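You operate a simulated robot arm through the tools that you are given. There is no shell and no other tool. Be economical: measure what you need, move in short steps, check, and stop when the job is done.

The job below is to be done with a simulated two-armed robot. You get a single attempt, and the scene is never put back.

## Task
Set the yellow level on the ledge of the top plate and jog TILT till it shows 0.0.
Fine: it lies in the upper console drawer; turn its display toward you; shut the drawer, switch the motors on, leave the level there.

It is judged by the outcome, as a careful person would: the job done as asked, and still so three seconds after it is handed in. It fails if anything else is knocked over, pushed out of place, dropped, spilled or broken.

## Robot
Two 7-joint arms with two-finger parallel grippers on one trunk, on a base that drives. Base frame: it is fixed to the floor where the robot stands at the start and does not move with it; the origin is under the middle of the robot, x ahead of it, y to its left, z up. Readings come in cm, degrees, newtons and seconds.
The left shoulder is at the start at [2, 17, 122.8], the right one opposite. With the tool pointing down near the work surface each hand reaches from about 10 to 56 cm from the robot's upright axis, wherever it stands, measured 20 degrees to its own side. Places, roughly: axis knob [50, 30, 80]; ledge of the top plate [30, 100, 110]; red motor switch [60, 0, 80]; upper drawer of the grey console [60, 10, 70]. Payload 3.8 kg a hand.
The tool frame of a hand sits at the grasp point between the pads (the TCP): z along the fingers, y along the line on which they close. The tips reach 3 cm beyond it. The gripper opens to 11 cm. The fingers are 2 cm wide and 1 cm thick; the gripper's body (4.8 by 11.2 cm) begins 5.5 cm behind the TCP.
Orientation is that of the tool frame in the base frame, as a unit quaternion [x, y, z, w]. With the fingers straight down and closing along the base's y, the tool's x points along the base's -x, its y along +y and its z along -z.

## Interface
- The arms move only by the tool jog_arm. It takes "left_motion", "right_motion" or both (then of equal length, played together; a hand with none holds still); each is a list of rows, each a list of 7 numbers: the closure, from 0 (fully open) to 1 (shut), then the shift along the base's x, y, z in cm, then the turn, a rotation vector about the base's x, y, z in degrees. In form: [[hand, dx, dy, dz, ax, ay, az], ...]. A call has 1 to 12 rows; each row is the pose to reach, as a shift and turn from the pose commanded when the call began. Each row takes 0.2 s and may step no farther than 5 cm and 8.6 degrees from the row before; otherwise, or with a gripper value out of range, the whole call is refused. Where a pose cannot be reached the arm comes as near as it can. A force on the tool above 40 N (or 10 N above the force at the start of the call, whichever is more), or a blocked arm, ends the call early, and 0.2 s more pass. Each finger travels about 7.2 cm/s and halts on what it meets, pressing with about 29 N; the grip force reading is that of the motor and also rises with nothing between the fingers. The clock runs only during rows and for 0.2 s after the last one: add rows that repeat a pose to give the fingers time. It gives the time, the measured TCP pose, the force on the tool (base axes), the opening and the grip force at its end, in the units of the frame above (readings bear some noise), with the torque about the TCP (base axes, N m) and any sound that the robot's microphone picked up, and new pictures: "views" is both (left out), scene, wrist or none (wrist: the cameras of the hands that moved).
- Cameras (640 x 400 px; columns grow to the right, rows downward): "scene" is now at [9.69, 3.06, 136.78]; the picture's right is [0.36, -0.93, 0.00], its down [-0.65, -0.25, -0.71] and it looks along [0.67, 0.26, -0.70] (base axes); focal length 215 px, centre (320, 200). "left" rides on the left gripper at [7.2, -1.7, -10.3] in its tool frame; the picture's right is [0.23, 0.97, 0.00], its down [-0.76, 0.18, -0.62] and it looks along [-0.61, 0.14, 0.78] (tool axes); focal length 222 px, centre (320, 200). "right" rides on the right gripper at [7.2, 1.7, -10.3] in its tool frame; the picture's right is [-0.23, 0.97, 0.00], its down [-0.76, -0.18, -0.62] and it looks along [-0.61, -0.14, 0.78] (tool axes); focal length 222 px, centre (320, 200). There is no depth. A picture from a camera that has moved, and an enlarged one, comes with that camera's place and axes in the base frame and with its lens.
- raise_lower(by): slides the trunk up (or, below 0, down) by that many cm; the arms and the scene camera ride with it, the base frame stays. It gives what a move gives, with no picture.
- base_move(legs): drives the robot by 1 to 6 legs, each [ahead, turn to the left] in cm and degrees, along the robot's own axes; the way and the turn of a leg run together, so that a leg with both is an arc; at most 150 cm and 180 degrees a leg. The arms and the cameras ride along, it lands a little off, and it stops where it bumps. It gives what a move gives, and a new picture of the scene camera.
- aim_head(pan, tilt): turns the head with the scene camera to pan (to the left, within 80 degrees either way) and tilt (down, from -29 to 69), counted from straight ahead of the robot. It gives what a move gives, and a new picture of the scene camera.
- inspect(camera, box): a new picture of the part [left, top, right, bottom] of that camera's present view, enlarged. It takes no simulated time.
- sign_off(): hands the job in; it is judged then, once.

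Go step by step. Nothing tells you exact positions but the pictures and the camera data: compare them with the known pose of the tool, close in by small moves and look again before you grip or let go. The budget is 120 turns and 260 pictures, counting those below and the enlarged ones. Unless the task says otherwise, let go and move clear before handing in, and close with one line.

The tools are called after "Request:" as a command line: name --argument value ..., lists and objects as JSON in quotes. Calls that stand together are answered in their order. jog_arm: Moves the arms, as the interface text tells. Its arguments: {"type":"object","properties":{"left_motion":{"type":"array","items":{"type":"array","items":{"type":"number"}}},"right_motion":{"type":"array","items":{"type":"array","items":{"type":"number"}}},"views":{"type":"string","enum":["both","scene","wrist","none"]}},"required":[]} The other tools are called the same way: raise_lower (by) slides the trunk up or down; base_move (legs) drives the base; aim_head (pan, tilt) turns the head that bears the scene camera; inspect (camera, box) takes an enlarged picture of a part of a camera's view; sign_off () hands the job in.

At the start:

```text
time_s: 0.0
left_tool_pos: [45.86, 33.63, 118.61]
left_tcp_rot: [0.0, 1.0, 0.0, 0.0]
left_contact_force: [-0.4, 0.1, 0.7]
left_torque: [-0.03, 0.02, -0.02]
left_grip_width: 10.99
left_gripper_force: 0.0
right_tool_pos: [48.11, -6.87, 110.84]
right_tcp_rot: [0.0, 1.0, 0.0, 0.0]
right_contact_force: [-0.4, 0.8, -0.1]
right_torque: [-0.01, 0.01, -0.03]
right_grip_width: 11.05
right_gripper_force: 0.0
trunk travel left (down, up): [-32.5, 24.5]
robot x, y, heading: [-0.08, -0.04, 0.0]
head pan, tilt: [21.2, 44.4]
```

scene: 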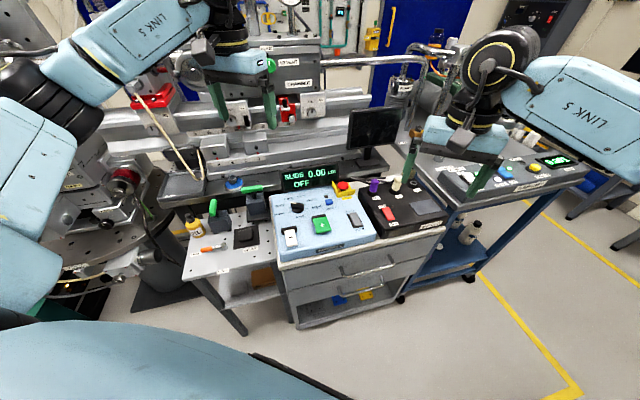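
right: 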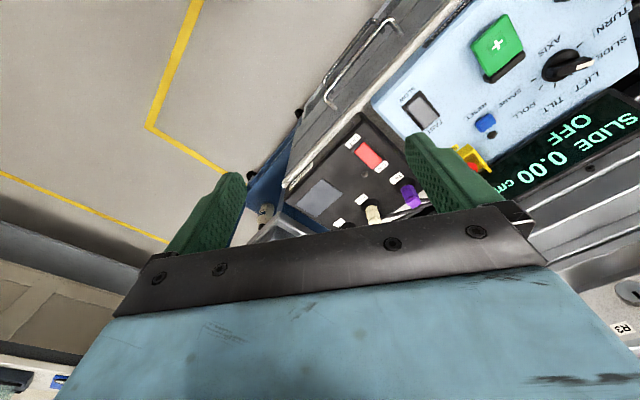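
left: 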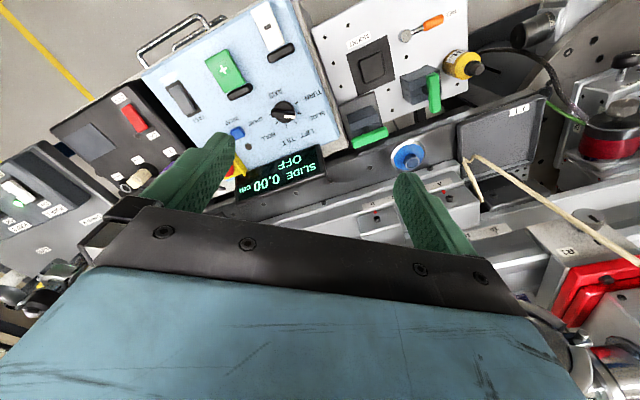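

I see a light-blue control panel and a black panel on a grey two-drawer console, with a display reading SLIDE 0.00 cm OFF. I'll take enlarged looks at the panel, the drawers and the left side, where the top plate should be.

Request:
inspect --camera "scene" --box '[260, 150, 460, 330]'

Request:
inspect --camera "left" --box '[20, 0, 420, 250]'

Request:
aim_head --pan 75 --tilt 25

```text
2.22 times, centred on (360, 240) of scene
camera zoom: at [9.69, 3.06, 136.78], right [0.36, -0.93, 0.0], down [-0.65, -0.25, -0.71], along [0.67, 0.26, -0.7], focal length 478 px, centre (231, 111)
```

zoom: 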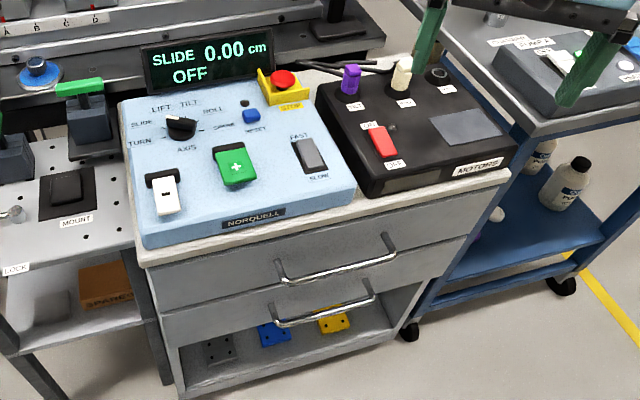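

```text
1.60 times, centred on (220, 125) of left
camera zoom: at [38.66, 31.82, 128.93], right [-0.23, 0.97, 0.0], down [0.76, 0.18, 0.62], along [0.61, 0.14, -0.78], focal length 355 px, centre (480, 320)
```

zoom: 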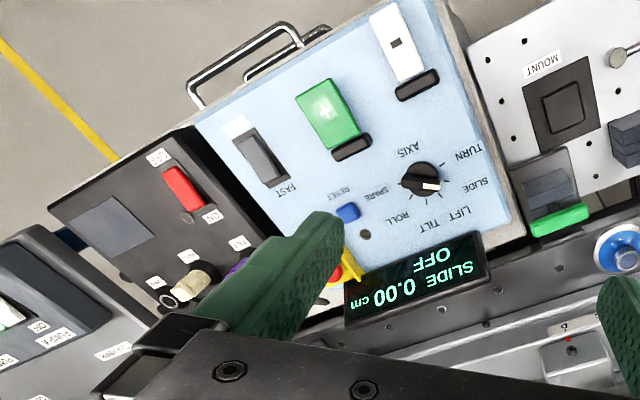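

```text
time_s: 1.2
left_tool_pos: [45.86, 33.46, 118.67]
left_tcp_rot: [0.0, 1.0, 0.0, 0.0]
left_contact_force: [-1.0, 0.2, -0.4]
left_torque: [-0.01, 0.0, 0.0]
left_grip_width: 10.98
left_gripper_force: 0.1
right_tool_pos: [48.12, -6.91, 110.95]
right_tcp_rot: [0.001, 1.0, 0.0, 0.001]
right_contact_force: [0.4, 0.0, -0.4]
right_torque: [-0.02, -0.02, -0.01]
right_grip_width: 11.01
right_gripper_force: 0.1
trunk travel left (down, up): [-32.5, 24.5]
robot x, y, heading: [-0.23, 0.08, 0.1]
head pan, tilt: [75.0, 25.0]
camera scene: at [4.45, 9.01, 139.75], right [0.97, -0.26, 0.0], down [-0.11, -0.41, -0.91], along [0.24, 0.88, -0.42], focal length 215 px, centre (320, 200)
```

scene: 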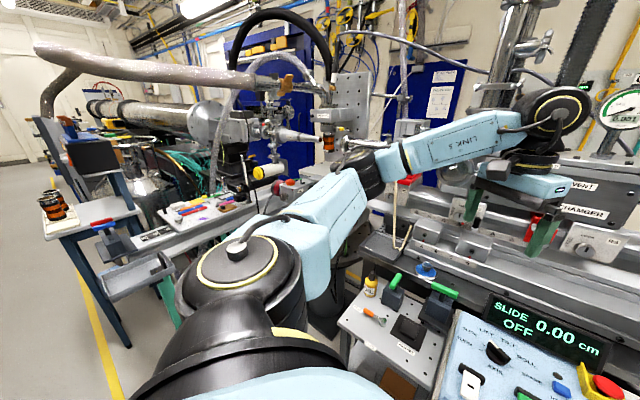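

The left arm hides the top plate from here. I'll look at the console labels first with the head turned toward it.

Request:
aim_head --pan 8 --tilt 45

Request:
inspect --camera "scene" --box '[230, 130, 390, 230]'

Request:
inspect --camera "right" --box '[270, 0, 640, 230]'

```text
time_s: 2.6
left_tool_pos: [45.94, 33.43, 118.61]
left_tcp_rot: [-0.001, 1.0, 0.001, 0.001]
left_contact_force: [-0.5, -0.7, 0.1]
left_torque: [0.0, 0.02, -0.02]
left_grip_width: 11.02
left_gripper_force: 0.1
right_tool_pos: [48.16, -6.86, 111.02]
right_tcp_rot: [0.0, 1.0, 0.0, 0.0]
right_contact_force: [-0.5, 0.7, 0.9]
right_torque: [-0.02, 0.02, 0.0]
right_grip_width: 10.99
right_gripper_force: 0.1
trunk travel left (down, up): [-32.5, 24.5]
robot x, y, heading: [0.24, 0.02, -0.1]
head pan, tilt: [8.0, 45.0]
camera scene: at [10.11, 1.25, 136.7], right [0.14, -0.99, 0.0], down [-0.7, -0.1, -0.71], along [0.7, 0.1, -0.71], focal length 215 px, centre (320, 200)
```

scene: 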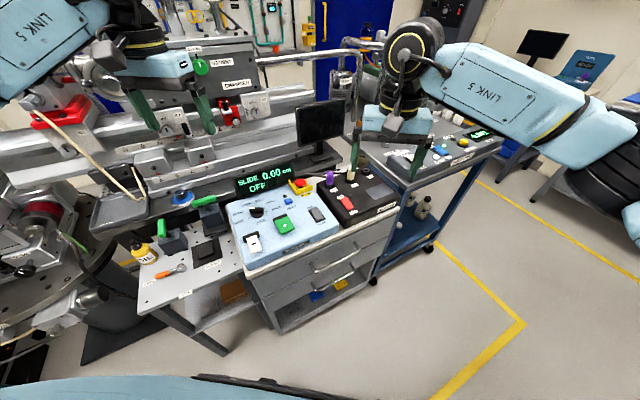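

```text
4.00 times, centred on (310, 180) of scene
camera zoom: at [10.11, 1.25, 136.7], right [0.14, -0.99, 0.0], down [-0.7, -0.1, -0.71], along [0.7, 0.1, -0.71], focal length 861 px, centre (360, 280)
```

zoom: 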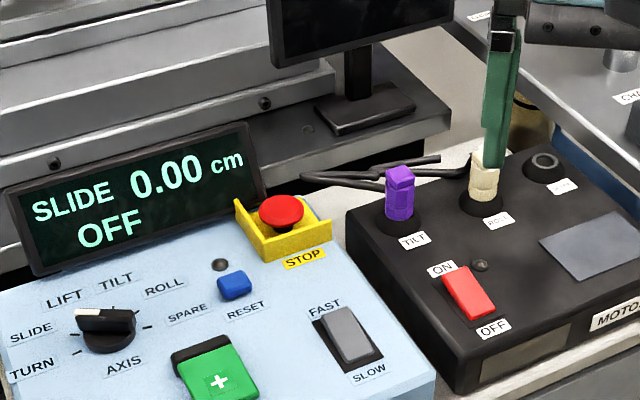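

```text
1.73 times, centred on (455, 115) of right
camera zoom: at [40.83, -5.13, 121.28], right [0.23, 0.97, 0.0], down [0.76, -0.18, 0.62], along [0.61, -0.14, -0.78], focal length 384 px, centre (86, 347)
```

zoom: 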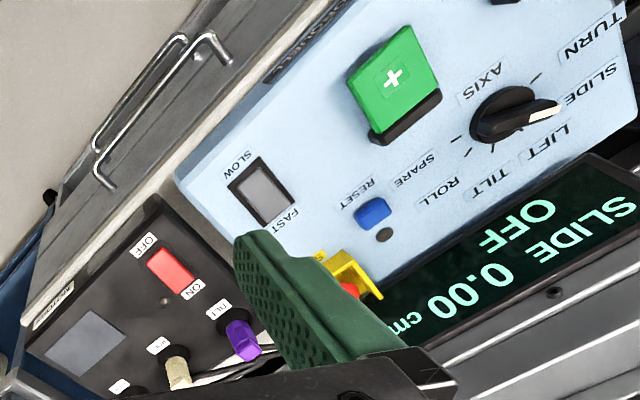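

The panel is clear: the knob is near [54.1, 28.0, 84.4] and set to SLIDE. The upper drawer handle is near [47.5, 1, 71], with the console front turned about 30°. I'll measure the handle more closely.

Request:
inspect --camera "scene" --box '[240, 190, 400, 310]'

Request:
inspect --camera "right" --box '[260, 0, 440, 230]'

```text
3.33 times, centred on (320, 250) of scene
camera zoom: at [10.11, 1.25, 136.7], right [0.14, -0.99, 0.0], down [-0.7, -0.1, -0.71], along [0.7, 0.1, -0.71], focal length 718 px, centre (320, 33)
```

zoom: 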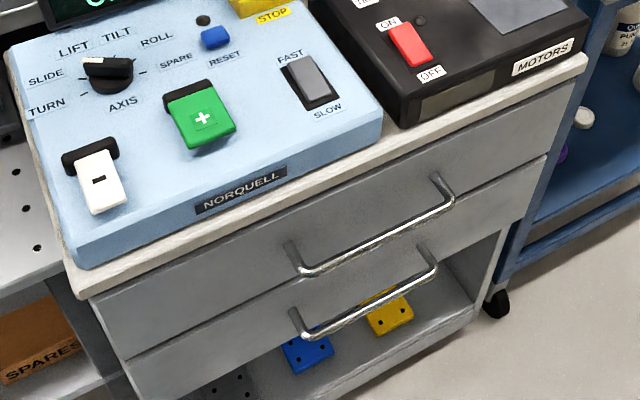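

```text
1.74 times, centred on (350, 115) of right
camera zoom: at [40.83, -5.13, 121.28], right [0.23, 0.97, 0.0], down [0.76, -0.18, 0.62], along [0.61, -0.14, -0.78], focal length 386 px, centre (268, 348)
```

zoom: 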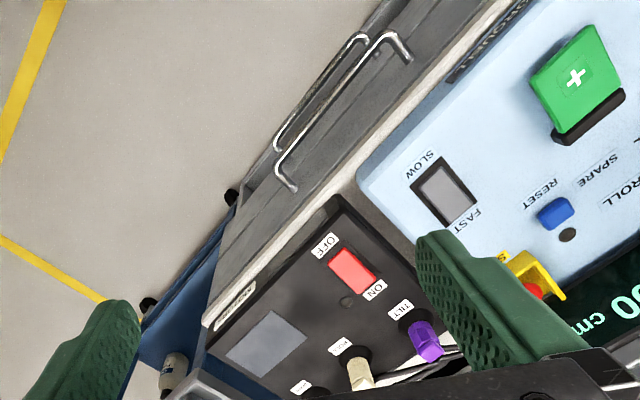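

Triangulated, the upper handle bar runs from [43.3, 7.5, 69] to [53.8, −6.9, 68.5], so the pull direction is about (−0.80, −0.60). I'll turn the right hand so its fingers close across the bar.

Request:
jog_arm --right_motion '[[0.3, -1, 0, -2, 0, 0, -7.7], [0.5, -2, 0, -4, 0, 0, -15.4], [0.5, -3, 0, -6, 0, 0, -23], [0.5, -4, 1, -8, 0, 0, -30.7], [0.5, -5, 1, -10, 0, 0, -38.4], [0.5, -6, 2, -10, 0, 0, -46], [0.5, -6, 2, -10, 0, 0, -53.5]]' --views "none"

Request:
jog_arm --right_motion '[[0.5, 0, 0, -1, 4.7, -6.4, 0], [0.5, 0, 0, -3, 9.3, -12.6, 0], [0.5, 0, 0, -5, 14, -18.9, 0], [0.5, 0, 0, -8, 18.7, -25.3, 0], [0.5, 0, 0, -11, 23.4, -31.6, 0], [0.5, 0, 0, -14, 28, -37.9, 0], [0.5, 0, 0, -17, 32.7, -44.2, 0], [0.5, 0, 0, -17, 32.7, -44.2, 0]]' --views "both"

```text
time_s: 4.2
left_tool_pos: [45.92, 33.49, 118.68]
left_tcp_rot: [0.0, 1.0, 0.0, 0.0]
left_contact_force: [-0.4, -0.4, 1.2]
left_torque: [0.03, 0.01, 0.0]
left_grip_width: 10.99
left_gripper_force: 0.1
right_tool_pos: [42.22, -4.75, 101.01]
right_tcp_rot: [0.452, 0.892, 0.0, 0.0]
right_contact_force: [0.5, 0.0, 0.1]
right_torque: [-0.01, -0.03, 0.0]
right_grip_width: 5.52
right_gripper_force: 0.1
trunk travel left (down, up): [-32.5, 24.5]
robot x, y, heading: [0.09, -0.02, 0.3]
head pan, tilt: [8.0, 45.0]
```

```text
time_s: 6.0
left_tool_pos: [45.96, 33.4, 118.79]
left_tcp_rot: [0.0, 1.0, -0.001, 0.0]
left_contact_force: [1.3, 0.7, -0.5]
left_torque: [-0.01, 0.01, 0.02]
left_grip_width: 11.01
left_gripper_force: 0.1
right_tool_pos: [42.64, -0.79, 88.16]
right_tcp_rot: [0.371, 0.806, 0.424, 0.182]
right_contact_force: [1.0, -0.5, -0.3]
right_torque: [0.04, 0.02, -0.01]
right_grip_width: 5.49
right_gripper_force: 0.1
right hand out of reach, approached as far as the arm can: row 6, 7
trunk travel left (down, up): [-32.5, 24.5]
robot x, y, heading: [0.18, 0.07, 0.3]
head pan, tilt: [8.0, 45.0]
camera scene: at [10.2, 1.13, 136.69], right [0.14, -0.99, 0.0], down [-0.7, -0.1, -0.71], along [0.7, 0.1, -0.71], focal length 215 px, centre (320, 200)
camera right: at [32.3, -0.46, 95.63], right [0.58, 0.18, 0.79], down [0.04, -0.98, 0.19], along [0.81, -0.08, -0.58], focal length 222 px, centre (320, 200)
```

scene: 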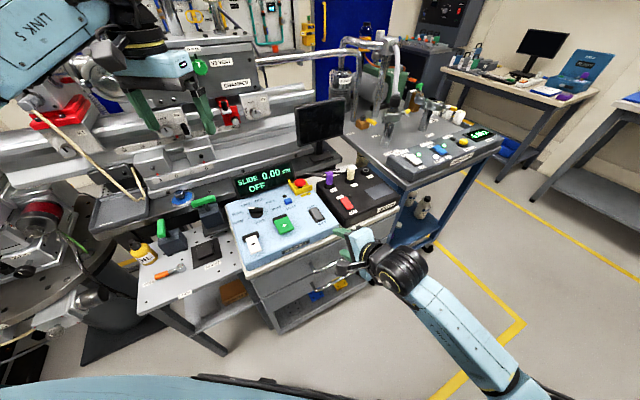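
right: 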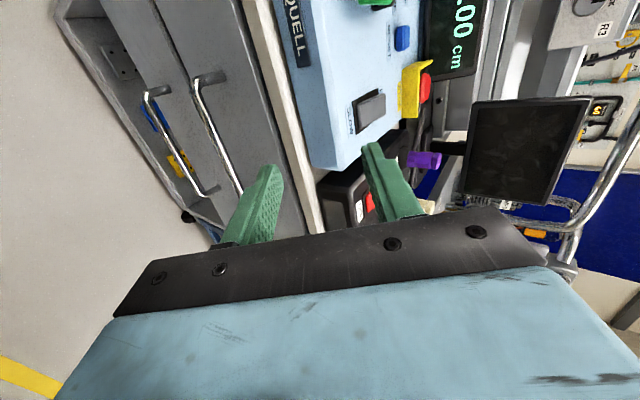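

The tilt is almost reached, but the arm is at its limit at this trunk height. I'll draw the hand back and lower the trunk so that the reach is easier.

Request:
jog_arm --right_motion '[[0.5, -3, -1, 2, 0, 0, 0], [0.5, -6, -3, 3, 0, 0, 0], [0.5, -6, -3, 3, 0, 0, 0]]' --views "none"

Request:
raise_lower --by -14

Request:
jog_arm --right_motion '[[0.5, 0, 0, 0, 0, 0, 0]]' --views "both"

```text
time_s: 6.8
left_tool_pos: [45.87, 33.57, 118.58]
left_tcp_rot: [-0.001, 1.0, 0.0, 0.0]
left_contact_force: [0.1, -0.9, -0.3]
left_torque: [0.01, 0.0, -0.01]
left_grip_width: 11.01
left_gripper_force: 0.1
right_tool_pos: [36.15, -7.79, 87.11]
right_tcp_rot: [0.398, 0.792, 0.412, 0.208]
right_contact_force: [1.1, 0.1, -0.6]
right_torque: [0.0, -0.01, 0.0]
right_grip_width: 5.49
right_gripper_force: 0.1
trunk travel left (down, up): [-32.5, 24.5]
robot x, y, heading: [0.03, 0.31, 0.1]
head pan, tilt: [8.0, 45.0]
```

```text
time_s: 8.5
left_tool_pos: [45.78, 33.45, 104.8]
left_tcp_rot: [0.0, 1.0, 0.0, 0.0]
left_contact_force: [-1.1, -0.3, 0.1]
left_torque: [0.05, -0.02, 0.03]
left_grip_width: 11.02
left_gripper_force: 0.1
right_tool_pos: [36.38, -7.77, 73.06]
right_tcp_rot: [0.4, 0.792, 0.413, 0.208]
right_contact_force: [-0.1, 0.0, 0.4]
right_torque: [-0.02, 0.02, 0.01]
right_grip_width: 5.49
right_gripper_force: 0.1
trunk travel left (down, up): [-18.5, 38.5]
robot x, y, heading: [0.17, -0.45, -0.0]
head pan, tilt: [8.0, 45.0]
```

```text
time_s: 8.9
left_tool_pos: [45.84, 33.53, 104.63]
left_tcp_rot: [0.0, 1.0, 0.0, 0.001]
left_contact_force: [-1.0, -0.4, 0.4]
left_torque: [0.02, -0.03, -0.01]
left_grip_width: 11.03
left_gripper_force: 0.0
right_tool_pos: [36.25, -7.76, 73.05]
right_tcp_rot: [0.399, 0.792, 0.413, 0.207]
right_contact_force: [0.6, -0.5, -1.2]
right_torque: [0.02, -0.01, -0.03]
right_grip_width: 5.5
right_gripper_force: 0.0
trunk travel left (down, up): [-18.5, 38.5]
robot x, y, heading: [-0.2, 0.12, -0.2]
head pan, tilt: [8.0, 45.0]
camera scene: at [10.11, 1.24, 122.7], right [0.14, -0.99, 0.0], down [-0.7, -0.1, -0.71], along [0.7, 0.1, -0.71], focal length 215 px, centre (320, 200)
camera right: at [25.81, -6.4, 80.36], right [0.58, 0.15, 0.8], down [-0.04, -0.98, 0.21], along [0.81, -0.16, -0.56], focal length 222 px, centre (320, 200)
```

scene: 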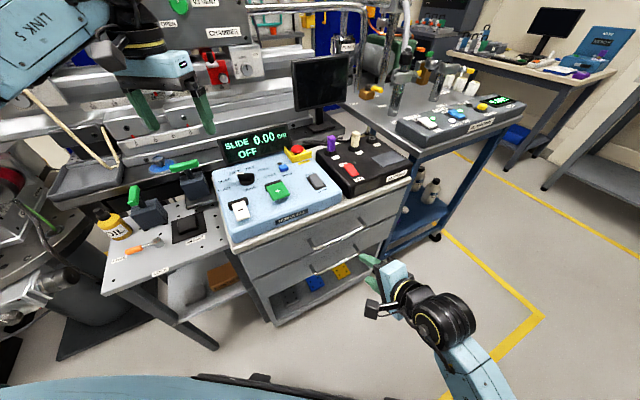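
right: 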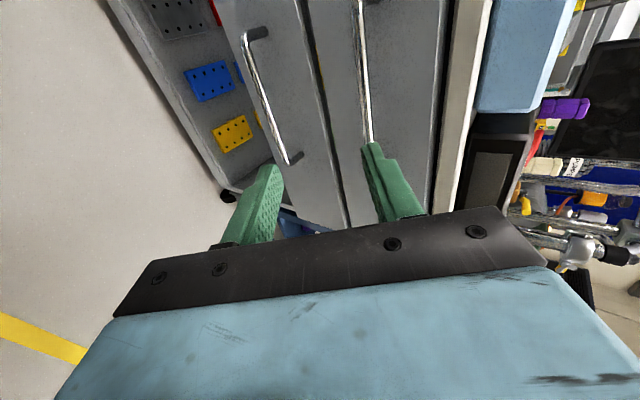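

The orientation is now as wanted. I'll go to a standoff about 5 cm short of the bar.

Request:
jog_arm --right_motion '[[0.5, 3, 2, 0, 0, 0, 0], [0.5, 6, 3.5, -0.3, 0, 0, 0], [0.5, 8, 5, -0.7, 0, 0, 0], [0.5, 8, 5, -0.7, 0, 0, 0]]' --views "both"

Request:
inspect --camera "scene" --box '[280, 190, 440, 300]'

```text
time_s: 9.9
left_tool_pos: [45.8, 33.55, 104.77]
left_tcp_rot: [0.0, 1.0, 0.001, 0.0]
left_contact_force: [0.0, -0.3, -0.1]
left_torque: [0.03, 0.01, 0.0]
left_grip_width: 11.01
left_gripper_force: 0.1
right_tool_pos: [43.14, -3.27, 70.79]
right_tcp_rot: [0.399, 0.792, 0.414, 0.207]
right_contact_force: [0.5, 0.6, -0.5]
right_torque: [0.01, 0.01, -0.01]
right_grip_width: 5.51
right_gripper_force: 0.1
right hand out of reach, approached as far as the arm can: row 3, 4
trunk travel left (down, up): [-18.5, 38.5]
robot x, y, heading: [-0.15, 0.13, -0.1]
head pan, tilt: [8.0, 45.0]
camera scene: at [10.1, 1.21, 122.7], right [0.14, -0.99, 0.0], down [-0.7, -0.1, -0.71], along [0.7, 0.1, -0.71], focal length 215 px, centre (320, 200)
camera right: at [32.57, -1.99, 78.06], right [0.58, 0.15, 0.8], down [-0.04, -0.98, 0.21], along [0.81, -0.15, -0.56], focal length 222 px, centre (320, 200)
```

scene: 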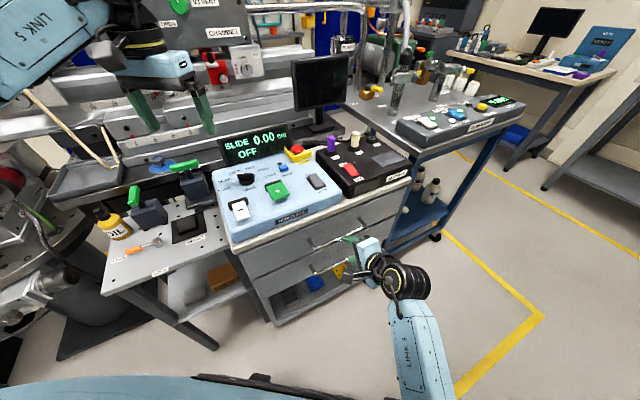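
right: 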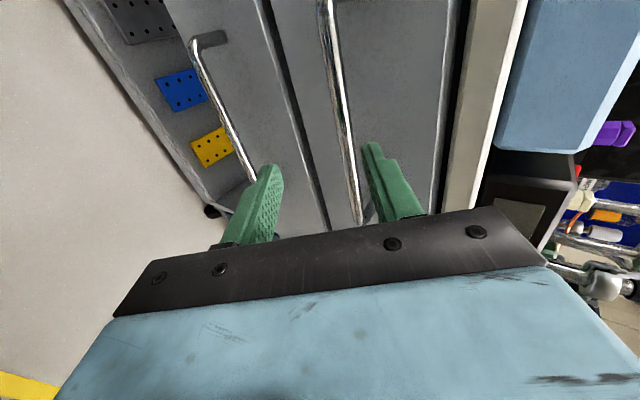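

```text
3.64 times, centred on (360, 245) of scene
camera zoom: at [10.1, 1.21, 122.7], right [0.14, -0.99, 0.0], down [-0.7, -0.1, -0.71], along [0.7, 0.1, -0.71], focal length 783 px, centre (174, 36)
```

zoom: 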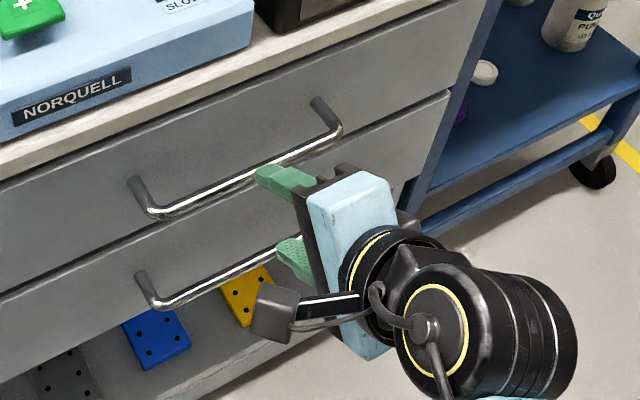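

The fingers straddle the upper bar's height, but the arm is at full stretch. I'll draw the hand back 7 cm and drive ahead 7 cm to gain reach.

Request:
jog_arm --right_motion '[[0.5, -4, -1, 0, 0, 0, 0], [0.5, -8, -2, 0, 0, 0, 0], [0.5, -8, -2, 0, 0, 0, 0]]' --views "none"

Request:
base_move --legs '[[7, 0]]'

```text
time_s: 10.7
left_tool_pos: [46.1, 33.5, 104.71]
left_tcp_rot: [0.001, 1.0, 0.0, 0.0]
left_contact_force: [0.0, -0.4, 0.0]
left_torque: [0.0, -0.02, -0.02]
left_grip_width: 11.01
left_gripper_force: 0.0
right_tool_pos: [34.75, -5.49, 70.85]
right_tcp_rot: [0.399, 0.792, 0.412, 0.208]
right_contact_force: [-1.0, -0.7, 0.1]
right_torque: [0.0, 0.01, 0.03]
right_grip_width: 5.49
right_gripper_force: 0.2
trunk travel left (down, up): [-18.5, 38.5]
robot x, y, heading: [-0.15, 0.24, -0.1]
head pan, tilt: [8.0, 45.0]
```

```text
time_s: 11.7
left_tool_pos: [53.01, 33.62, 104.55]
left_tcp_rot: [0.0, 1.0, 0.001, 0.0]
left_contact_force: [-0.2, -0.3, 0.2]
left_torque: [0.02, 0.02, -0.02]
left_grip_width: 11.0
left_gripper_force: 0.0
right_tool_pos: [42.0, -5.48, 70.73]
right_tcp_rot: [0.4, 0.792, 0.411, 0.207]
right_contact_force: [0.0, -0.9, 0.0]
right_torque: [-0.03, -0.05, -0.03]
right_grip_width: 5.46
right_gripper_force: 0.0
trunk travel left (down, up): [-18.5, 38.5]
robot x, y, heading: [7.18, -0.15, 0.1]
head pan, tilt: [8.0, 45.0]
camera scene: at [17.28, 1.23, 122.69], right [0.14, -0.99, 0.0], down [-0.7, -0.1, -0.71], along [0.7, 0.1, -0.71], focal length 215 px, centre (320, 200)
```

scene: 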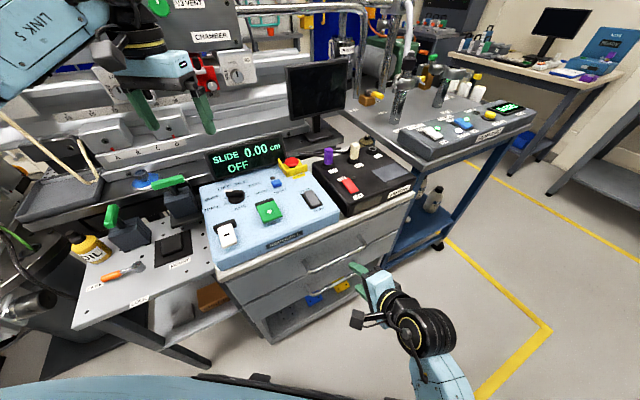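

There is more reach now. I'll close in on the bar and check before gripping.

Request:
jog_arm --right_motion '[[0.5, 2, 2.2, -0.5, 0, 0, 0], [0.5, 4, 3.9, -1, 0, 0, 0], [0.5, 5.3, 4.7, -1.4, 0, 0, 0], [0.5, 5.3, 4.7, -1.4, 0, 0, 0]]' --views "wrist"

Request:
inspect --camera "scene" --box '[280, 210, 440, 310]'

```text
time_s: 12.7
left_tool_pos: [52.91, 33.48, 104.71]
left_tcp_rot: [0.001, 1.0, 0.0, 0.001]
left_contact_force: [0.6, -0.2, 1.0]
left_torque: [-0.01, 0.01, -0.01]
left_grip_width: 11.02
left_gripper_force: 0.1
right_tool_pos: [45.98, -3.11, 66.95]
right_tcp_rot: [0.395, 0.804, 0.395, 0.204]
right_contact_force: [-17.3, -9.6, -8.9]
right_torque: [0.09, -0.02, -0.06]
right_grip_width: 4.56
right_gripper_force: 0.0
right hand out of reach, approached as far as the arm can: row 2, 3, 4
trunk travel left (down, up): [-18.5, 38.5]
robot x, y, heading: [7.15, -0.23, -0.3]
head pan, tilt: [8.0, 45.0]
camera right: at [35.66, -1.61, 74.34], right [0.6, 0.18, 0.78], down [-0.02, -0.97, 0.25], along [0.8, -0.16, -0.58], focal length 222 px, centre (320, 200)
```

right: 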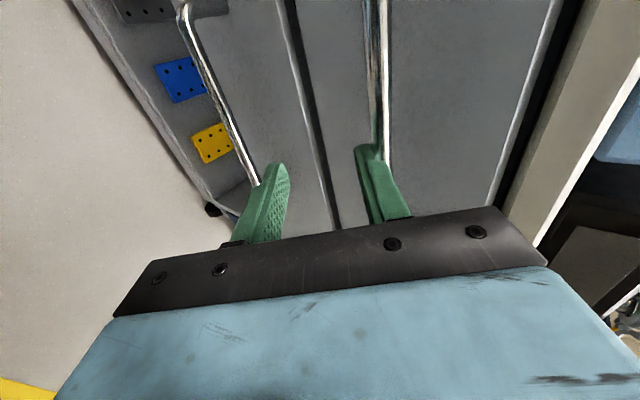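

```text
4.00 times, centred on (360, 260) of scene
camera zoom: at [17.09, 1.15, 122.7], right [0.14, -0.99, 0.0], down [-0.7, -0.1, -0.71], along [0.7, 0.1, -0.71], focal length 861 px, centre (160, -40)
```

zoom: 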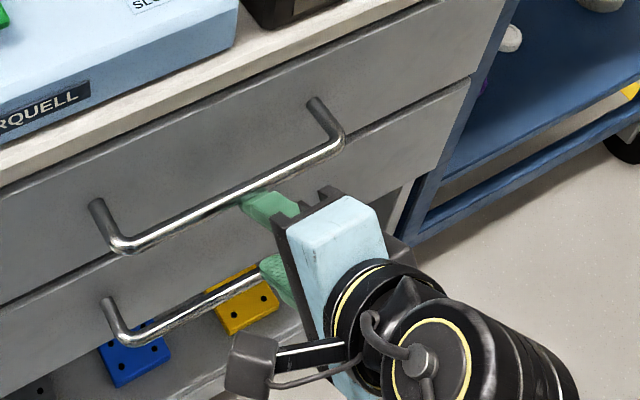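

The upper finger touches the bar from below-front because the arm hit a joint limit. I'll back off and use a steeper hand tilt of about 42°, which should lie within reach.

Request:
jog_arm --right_motion '[[0.5, -4, -3, 1, 0, 0, 0], [0.5, -6, -5, 3, -3.9, 5.2, 0], [0.6, -6, -5, 5, -7.7, 10.5, 0], [0.65, -6, -5, 5, -7.7, 10.5, 0], [0.65, -6, -5, 5, -7.7, 10.5, 0]]' --views "wrist"

```text
refused: row 1 steps farther than a row can; nothing moved
```

Request:
jog_arm --right_motion '[[0.5, -3, -2.5, 0.5, 0, 0, 0], [0.5, -5, -4, 2, 0, 0, 0], [0.5, -6, -5, 4, -3.9, 5.2, 0], [0.6, -6, -5, 5, -7.7, 10.5, 0], [0.7, -6, -5, 5, -7.7, 10.5, 0], [0.7, -6, -5, 5, -7.7, 10.5, 0]]' --views "wrist"

```text
time_s: 13.0
left_tool_pos: [52.98, 33.56, 104.7]
left_tcp_rot: [0.0, 1.0, 0.0, 0.001]
left_contact_force: [-0.9, -0.8, 0.1]
left_torque: [-0.02, -0.02, -0.04]
left_grip_width: 10.98
left_gripper_force: 0.1
right_tool_pos: [45.47, -3.44, 67.19]
right_tcp_rot: [0.405, 0.8, 0.395, 0.199]
right_contact_force: [4.6, -1.9, -24.0]
right_torque: [-0.52, 0.81, -0.17]
right_grip_width: 4.63
right_gripper_force: 0.1
trunk travel left (down, up): [-18.5, 38.5]
robot x, y, heading: [6.97, -0.06, -0.0]
head pan, tilt: [8.0, 45.0]
stopped in row 1 (right hand): the force on the tool passed its limit at 60 N (the readings are from after the stop); the commanded pose is now the measured one
camera right: at [35.26, -1.86, 74.85], right [0.61, 0.17, 0.77], down [-0.03, -0.97, 0.24], along [0.79, -0.17, -0.59], focal length 222 px, centre (320, 200)
```

right: 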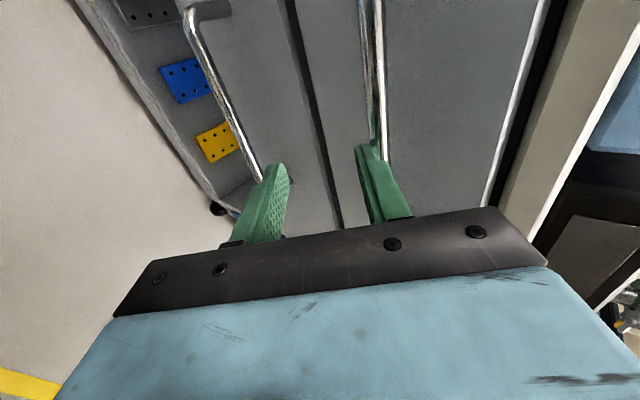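

The upper finger is under the bar, so it must come down and back before rising.

Request:
jog_arm --right_motion '[[0.5, -0.3, -0.2, -0.8, 0, 0, 0], [0.5, -2.5, -1.8, -0.8, 0, 0, 0], [0.5, -5.5, -4, -0.5, 0, 0, 0], [0.5, -7, -5, 2, -3.9, 5.2, 0], [0.6, -7, -5, 5, -7.7, 10.5, 0], [0.7, -7, -5, 6, -7.7, 10.5, 0], [0.7, -7, -5, 6, -7.7, 10.5, 0]]' --views "wrist"

Request:
inspect --camera "scene" --box '[280, 210, 440, 310]'

```text
time_s: 14.6
left_tool_pos: [52.86, 33.4, 104.71]
left_tcp_rot: [0.001, 1.0, 0.0, 0.001]
left_contact_force: [-0.4, -0.2, -0.1]
left_torque: [0.01, -0.03, 0.02]
left_grip_width: 11.0
left_gripper_force: 0.0
right_tool_pos: [38.77, -11.76, 73.33]
right_tcp_rot: [0.424, 0.838, 0.308, 0.155]
right_contact_force: [-0.6, 0.3, 0.0]
right_torque: [-0.02, 0.01, 0.0]
right_grip_width: 3.32
right_gripper_force: 0.1
right hand out of reach, approached as far as the arm can: row 4, 5, 6, 7
trunk travel left (down, up): [-18.5, 38.5]
robot x, y, heading: [7.09, 0.06, 0.0]
head pan, tilt: [8.0, 45.0]
camera right: at [29.95, -9.1, 82.24], right [0.73, 0.26, 0.63], down [0.02, -0.93, 0.36], along [0.68, -0.25, -0.69], focal length 222 px, centre (320, 200)
```

right: 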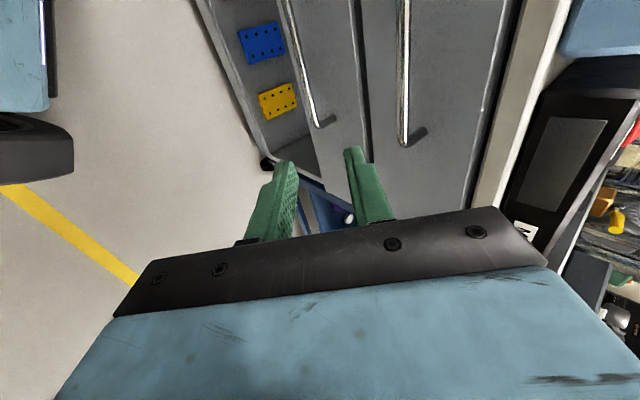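

```text
4.00 times, centred on (360, 260) of scene
camera zoom: at [17.12, 1.06, 122.71], right [0.14, -0.99, 0.0], down [-0.7, -0.1, -0.71], along [0.7, 0.1, -0.71], focal length 861 px, centre (160, -40)
```

zoom: 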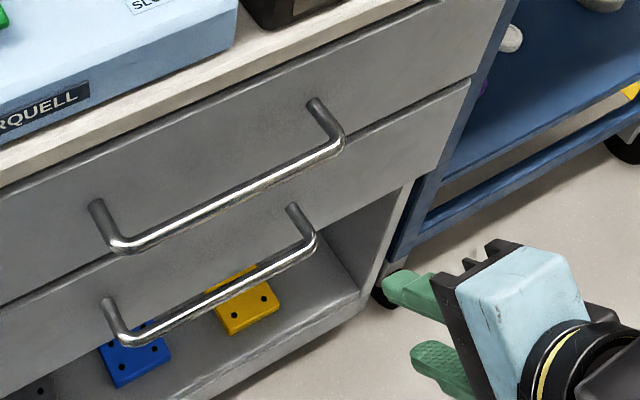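

The arm seems limited when pointing flat toward the left; a steeper tilt of about 25° should work and still clears the countertop. I'll go to a standoff above and in front of the bar.

Request:
jog_arm --right_motion '[[0.7, 0, 0, 3, -4.4, 6, 0], [0.7, 2, 1, 5, -8.9, 12.1, 0], [0.7, 4, 3, 5, -8.9, 12.1, 0], [0.7, 4, 3, 5, -8.9, 12.1, 0]]' --views "wrist"

```text
time_s: 15.6
left_tool_pos: [52.92, 33.57, 104.63]
left_tcp_rot: [0.0, 1.0, 0.001, 0.0]
left_contact_force: [-0.1, 0.1, 0.1]
left_torque: [0.01, -0.02, -0.02]
left_grip_width: 11.0
left_gripper_force: 0.0
right_tool_pos: [42.82, -8.67, 78.2]
right_tcp_rot: [0.439, 0.871, 0.195, 0.101]
right_contact_force: [-0.4, 0.3, -0.1]
right_torque: [-0.01, 0.0, 0.0]
right_grip_width: 3.31
right_gripper_force: 0.0
trunk travel left (down, up): [-18.5, 38.5]
robot x, y, heading: [6.47, -0.37, -0.1]
head pan, tilt: [8.0, 45.0]
camera right: at [35.99, -4.55, 88.3], right [0.84, 0.34, 0.42], down [0.11, -0.87, 0.49], along [0.53, -0.37, -0.77], focal length 222 px, centre (320, 200)
```

right: 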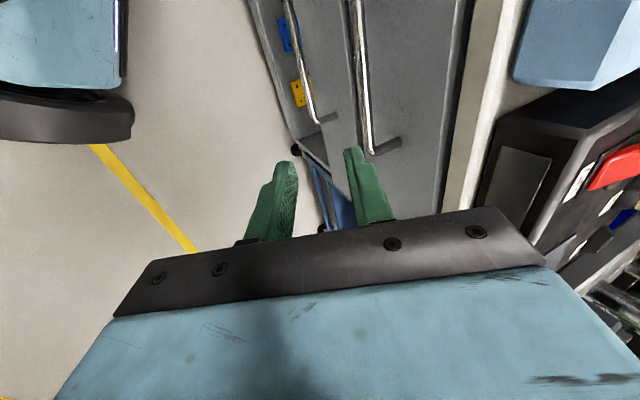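

This pose is reached cleanly, and the bar triangulates to the same place again. I'll move to the standoff along the tool axis from the bar's middle.

Request:
jog_arm --right_motion '[[0.65, 1.5, 3.5, 0, 0, 0, 0], [0.65, 3.2, 7.1, -1, 0, 0, 0], [0.65, 3.2, 7.1, -2.9, 0, 0, 0], [0.65, 3.2, 7.1, -2.9, 0, 0, 0]]' --views "wrist"

Request:
inspect --camera "scene" --box '[280, 210, 440, 310]'

```text
time_s: 16.6
left_tool_pos: [53.05, 33.55, 104.72]
left_tcp_rot: [0.0, 1.0, 0.001, -0.001]
left_contact_force: [0.2, -0.1, 1.2]
left_torque: [-0.01, 0.01, 0.01]
left_grip_width: 11.01
left_gripper_force: 0.1
right_tool_pos: [46.13, -1.48, 75.26]
right_tcp_rot: [0.44, 0.871, 0.195, 0.101]
right_contact_force: [-0.2, 0.7, 0.2]
right_torque: [-0.03, -0.04, 0.03]
right_grip_width: 3.88
right_gripper_force: 0.0
trunk travel left (down, up): [-18.5, 38.5]
robot x, y, heading: [7.38, -0.09, 0.2]
head pan, tilt: [8.0, 45.0]
camera right: at [39.36, 2.65, 85.3], right [0.84, 0.34, 0.42], down [0.11, -0.87, 0.49], along [0.53, -0.37, -0.77], focal length 222 px, centre (320, 200)
```

right: 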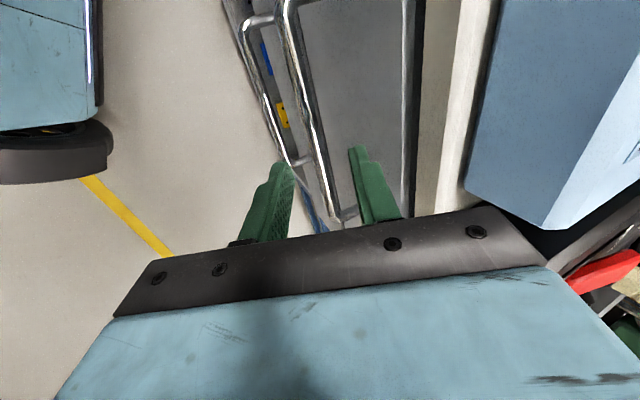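

```text
4.00 times, centred on (360, 260) of scene
camera zoom: at [17.2, 1.25, 122.7], right [0.14, -0.99, 0.0], down [-0.7, -0.1, -0.71], along [0.7, 0.1, -0.71], focal length 861 px, centre (160, -40)
```

zoom: 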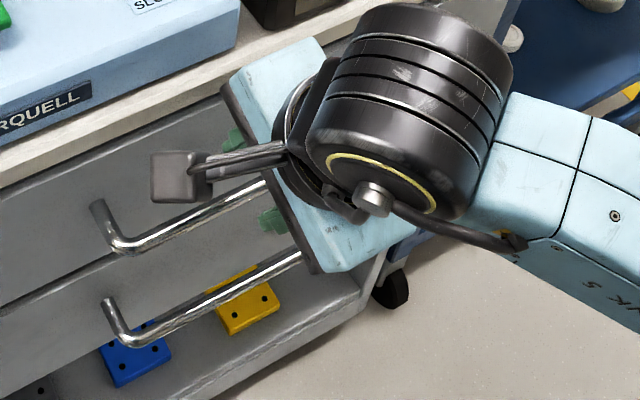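

The bar lies between the fingers. I'll advance along the tool axis and look.

Request:
jog_arm --right_motion '[[0.65, 0.9, 0.6, -2.3, 0, 0, 0], [0.65, 1.8, 1.3, -4.6, 0, 0, 0], [0.65, 2, 1.45, -5.3, 0, 0, 0], [0.65, 2, 1.45, -5.3, 0, 0, 0]]' --views "wrist"

Request:
inspect --camera "scene" --box '[280, 210, 440, 310]'

```text
time_s: 17.6
left_tool_pos: [53.07, 33.64, 104.67]
left_tcp_rot: [0.0, 1.0, -0.001, 0.0]
left_contact_force: [0.1, -0.5, 0.3]
left_torque: [0.0, 0.01, 0.0]
left_grip_width: 10.98
left_gripper_force: 0.1
right_tool_pos: [48.03, -0.06, 69.92]
right_tcp_rot: [0.439, 0.871, 0.196, 0.1]
right_contact_force: [-0.7, 0.3, 0.6]
right_torque: [-0.03, -0.01, 0.04]
right_grip_width: 3.87
right_gripper_force: 0.0
trunk travel left (down, up): [-18.5, 38.5]
robot x, y, heading: [7.26, 0.09, 0.0]
head pan, tilt: [8.0, 45.0]
camera right: at [41.28, 4.11, 80.05], right [0.84, 0.34, 0.42], down [0.11, -0.87, 0.49], along [0.53, -0.37, -0.77], focal length 222 px, centre (320, 200)
```

right: 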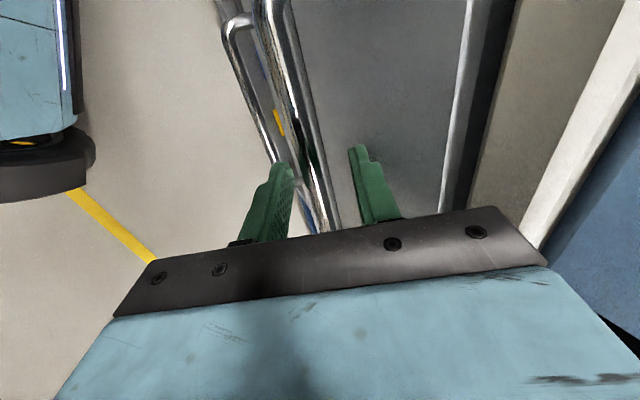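

```text
4.00 times, centred on (360, 260) of scene
camera zoom: at [17.19, 1.25, 122.7], right [0.14, -0.99, 0.0], down [-0.7, -0.1, -0.71], along [0.7, 0.1, -0.71], focal length 861 px, centre (160, -40)
```

zoom: 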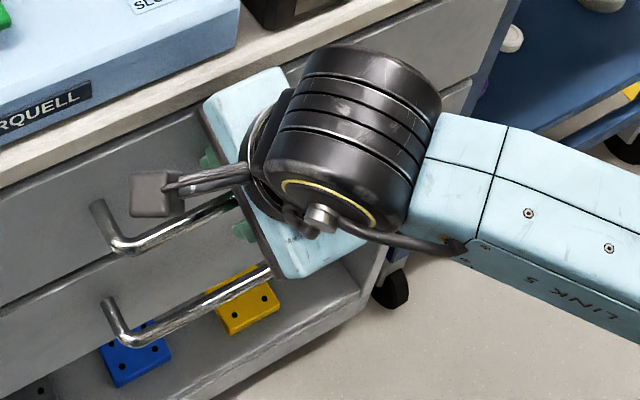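

The bar sits between the pads with no contact force. I'll close on it.

Request:
jog_arm --right_motion '[[1, 0, 0, 0, 0, 0, 0], [1, 0, 0, 0, 0, 0, 0], [1, 0, 0, 0, 0, 0, 0]]' --views "none"

Request:
jog_arm --right_motion '[[1, -1.2, -0.9, 0, 0, 0, 0], [1, -2.4, -1.8, 0, 0, 0, 0], [1, -4, -3, 0, 0, 0, 0], [1, -4, -3, 0, 0, 0, 0]]' --views "scene"

```text
time_s: 18.4
left_tool_pos: [52.93, 33.48, 104.66]
left_tcp_rot: [0.001, 1.0, 0.001, 0.0]
left_contact_force: [-0.2, -0.8, -1.0]
left_torque: [0.02, 0.02, 0.02]
left_grip_width: 11.03
left_gripper_force: 0.0
right_tool_pos: [47.9, -0.21, 69.84]
right_tcp_rot: [0.44, 0.871, 0.193, 0.099]
right_contact_force: [-11.2, -6.7, -8.3]
right_torque: [-0.23, 0.06, -0.26]
right_grip_width: 1.17
right_gripper_force: 45.0
trunk travel left (down, up): [-18.5, 38.5]
robot x, y, heading: [7.11, 0.02, 0.0]
head pan, tilt: [8.0, 45.0]
```

```text
time_s: 19.4
left_tool_pos: [53.06, 33.57, 104.74]
left_tcp_rot: [0.0, 1.0, 0.0, 0.0]
left_contact_force: [0.2, 0.0, -0.2]
left_torque: [0.01, 0.01, 0.0]
left_grip_width: 11.01
left_gripper_force: 0.1
right_tool_pos: [43.87, -3.13, 69.86]
right_tcp_rot: [0.439, 0.871, 0.195, 0.098]
right_contact_force: [-5.1, 7.7, -28.8]
right_torque: [0.03, 0.18, -0.24]
right_grip_width: 1.16
right_gripper_force: 44.6
trunk travel left (down, up): [-18.5, 38.5]
robot x, y, heading: [7.38, -0.09, 0.0]
head pan, tilt: [8.0, 45.0]
camera scene: at [17.29, 1.31, 122.68], right [0.14, -0.99, 0.0], down [-0.7, -0.1, -0.71], along [0.7, 0.1, -0.71], focal length 215 px, centre (320, 200)
```

scene: 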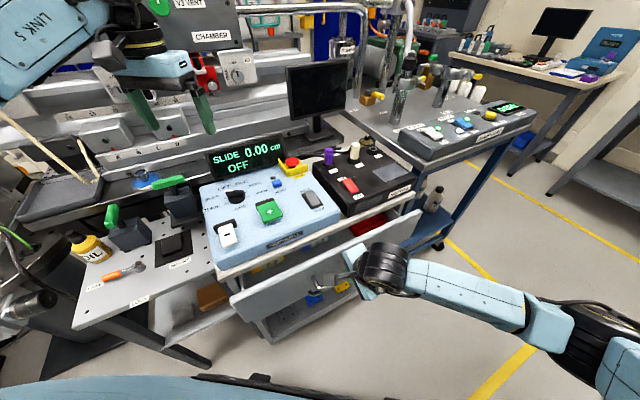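

The drawer slides out. I'll keep pulling, easing the height slightly because the hand is lifting on the bar.

Request:
jog_arm --right_motion '[[1, -1.6, -1.2, -0.4, 0, 0, 0], [1, -3.2, -2.4, -0.5, 0, 0, 0], [1, -4.8, -3.6, -0.5, 0, 0, 0], [1, -6.4, -4.8, -0.5, 0, 0, 0], [1, -8, -6, -0.5, 0, 0, 0], [1, -8, -6, -0.5, 0, 0, 0]]' --views "scene"

Request:
inspect --camera "scene" --box '[220, 190, 420, 340]'

```text
time_s: 20.8
left_tool_pos: [52.94, 33.66, 104.7]
left_tcp_rot: [0.0, 1.0, -0.001, 0.001]
left_contact_force: [-0.4, -0.3, 0.0]
left_torque: [0.01, 0.0, 0.02]
left_grip_width: 10.99
left_gripper_force: 0.0
right_tool_pos: [35.76, -9.05, 69.81]
right_tcp_rot: [0.439, 0.87, 0.198, 0.102]
right_contact_force: [-3.5, 5.8, 30.9]
right_torque: [0.49, 0.19, -0.06]
right_grip_width: 1.16
right_gripper_force: 44.8
trunk travel left (down, up): [-18.5, 38.5]
robot x, y, heading: [6.91, 0.34, -0.0]
head pan, tilt: [8.0, 45.0]
camera scene: at [17.05, 1.32, 122.73], right [0.14, -0.99, 0.0], down [-0.7, -0.1, -0.71], along [0.7, 0.1, -0.71], focal length 215 px, centre (320, 200)
```

scene: 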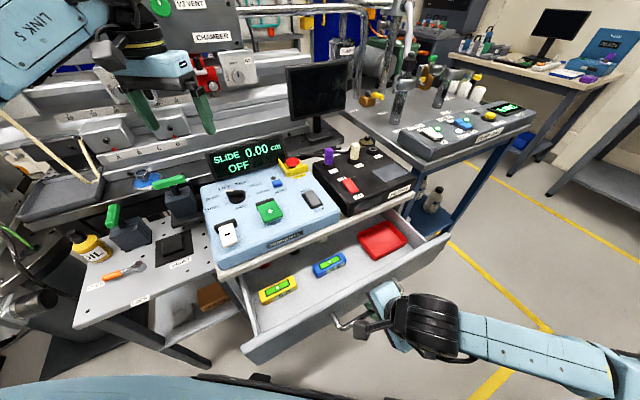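

```text
2.67 times, centred on (320, 265) of scene
camera zoom: at [17.05, 1.32, 122.73], right [0.14, -0.99, 0.0], down [-0.7, -0.1, -0.71], along [0.7, 0.1, -0.71], focal length 574 px, centre (320, 27)
```

zoom: 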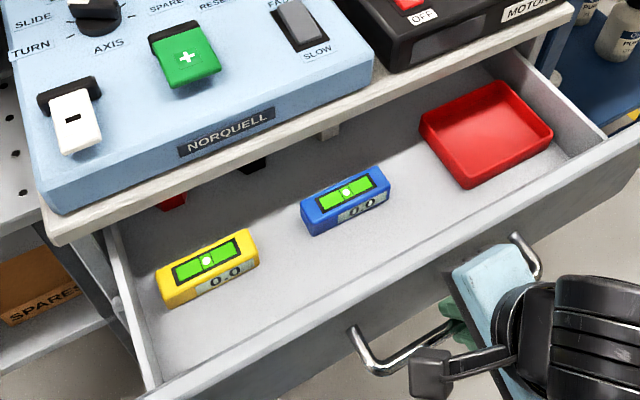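

The drawer is open: a yellow level near [38.5, 15.5] (display toward me), a blue level and a red tray. The level is still too near the countertop edge for the gripper body, so I'll pull a little further.

Request:
jog_arm --right_motion '[[1, -1.6, -1.2, 0.35, 0, 0, 0], [1, -3.2, -2.4, 0.35, 0, 0, 0], [1, -4.8, -3.6, 0.35, 0, 0, 0], [1, -6.4, -4.8, 0.35, 0, 0, 0], [1, -6.4, -4.8, 0.35, 0, 0, 0]]' --views "scene"

```text
time_s: 22.0
left_tool_pos: [52.83, 33.79, 104.7]
left_tcp_rot: [0.0, 1.0, -0.001, 0.001]
left_contact_force: [0.1, 0.3, 0.8]
left_torque: [-0.03, 0.03, 0.03]
left_grip_width: 11.0
left_gripper_force: 0.1
right_tool_pos: [30.74, -14.09, 69.86]
right_tcp_rot: [0.438, 0.873, 0.195, 0.091]
right_contact_force: [-19.7, 25.0, -0.6]
right_torque: [0.39, 0.31, -0.19]
right_grip_width: 1.19
right_gripper_force: 45.2
right hand out of reach, approached as far as the arm can: row 3, 4, 5
trunk travel left (down, up): [-18.5, 38.5]
robot x, y, heading: [7.09, -0.21, -0.1]
head pan, tilt: [8.0, 45.0]
camera scene: at [17.04, 1.43, 122.7], right [0.14, -0.99, 0.0], down [-0.7, -0.1, -0.71], along [0.7, 0.1, -0.71], focal length 215 px, centre (320, 200)
```

scene: 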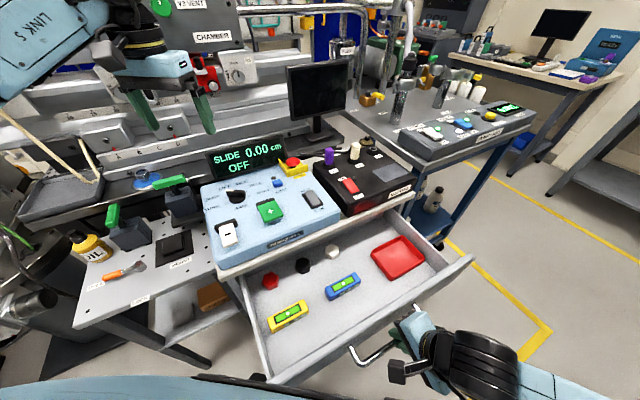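

The drawer is now far enough open. I'll release the bar, retreat upward, and park the right hand out of the way.

Request:
jog_arm --right_motion '[[0.65, 0, 0, 0, 0, 0, 0], [0.65, 0, 0, 0, 0, 0, 0], [0.65, 0, 0, 0, 0, 0, 0]]' --views "none"

Request:
jog_arm --right_motion '[[0.65, -0.7, -0.5, 2, 0, 0, 0], [0.65, -1.4, -1.1, 4, 0, 0, 0], [0.65, -1.4, -3, 8, 0, 0, 0], [0.65, -1, -6, 11, 0, 0, 0], [0.65, 0, -9, 14, 0, 0, 0], [0.65, 0, -9, 14, 0, 0, 0]]' --views "scene"

Request:
inspect --camera "scene" --box '[220, 210, 380, 360]'

Request:
inspect --camera "left" --box '[0, 0, 640, 400]'

```text
time_s: 22.8
left_tool_pos: [53.01, 33.62, 104.71]
left_tcp_rot: [0.0, 1.0, 0.0, 0.0]
left_contact_force: [-0.1, 0.6, 0.8]
left_torque: [0.04, 0.02, 0.0]
left_grip_width: 11.02
left_gripper_force: 0.0
right_tool_pos: [31.11, -14.53, 69.96]
right_tcp_rot: [0.439, 0.872, 0.195, 0.097]
right_contact_force: [-0.7, -0.4, -1.3]
right_torque: [0.04, 0.04, 0.0]
right_grip_width: 3.87
right_gripper_force: 0.1
trunk travel left (down, up): [-18.5, 38.5]
robot x, y, heading: [6.81, 0.13, -0.0]
head pan, tilt: [8.0, 45.0]
```

```text
time_s: 24.2
left_tool_pos: [53.06, 33.5, 104.81]
left_tcp_rot: [0.001, 1.0, 0.0, 0.0]
left_contact_force: [-0.1, -0.4, -0.1]
left_torque: [0.0, 0.0, 0.0]
left_grip_width: 11.0
left_gripper_force: 0.0
right_tool_pos: [37.49, -25.09, 80.88]
right_tcp_rot: [0.439, 0.871, 0.196, 0.099]
right_contact_force: [-0.4, 0.0, -0.4]
right_torque: [-0.02, -0.01, 0.01]
right_grip_width: 3.85
right_gripper_force: 0.0
right hand out of reach, approached as far as the arm can: row 2, 3, 4, 5, 6
trunk travel left (down, up): [-18.5, 38.5]
robot x, y, heading: [6.9, -0.2, 0.2]
head pan, tilt: [8.0, 45.0]
camera scene: at [17.2, 1.25, 122.69], right [0.14, -0.99, 0.0], down [-0.7, -0.1, -0.71], along [0.7, 0.1, -0.71], focal length 215 px, centre (320, 200)
```

scene: 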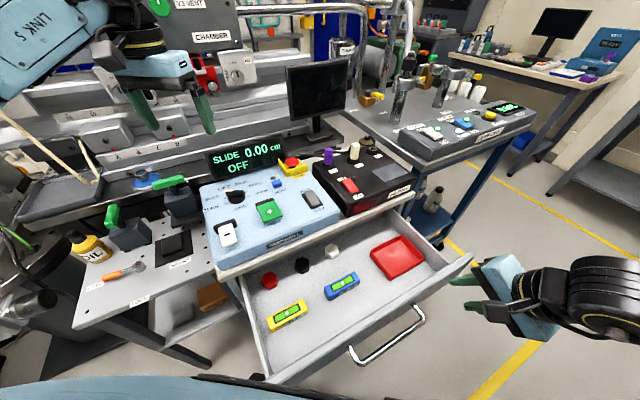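

```text
2.67 times, centred on (300, 285) of scene
camera zoom: at [17.2, 1.25, 122.69], right [0.14, -0.99, 0.0], down [-0.7, -0.1, -0.71], along [0.7, 0.1, -0.71], focal length 574 px, centre (373, -27)
```

zoom: 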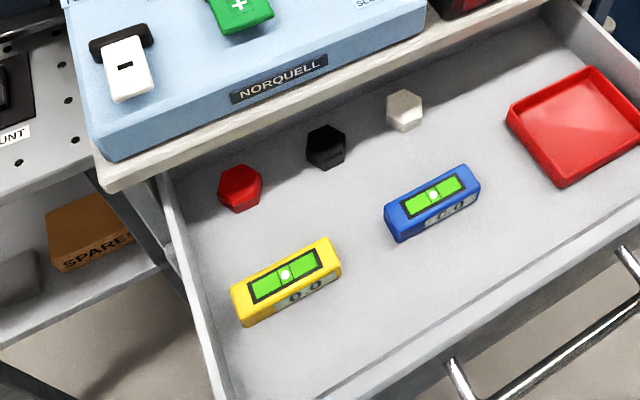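

```text
1.00 times, centred on (320, 200) of left (not enlarged: the box is as wide or as high as the picture)
camera zoom: at [45.74, 31.84, 114.95], right [-0.23, 0.97, 0.0], down [0.76, 0.18, 0.62], along [0.61, 0.14, -0.78], focal length 222 px, centre (320, 200)
```

zoom: 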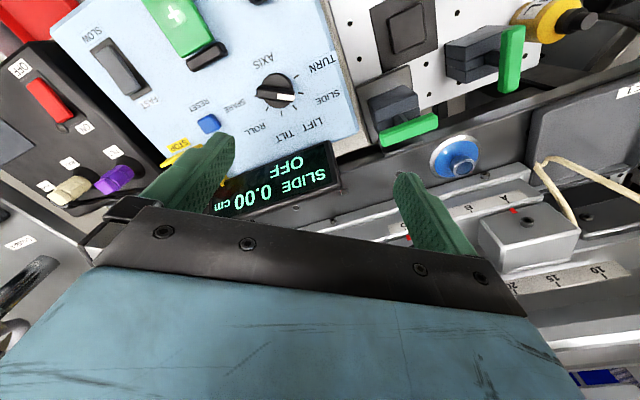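

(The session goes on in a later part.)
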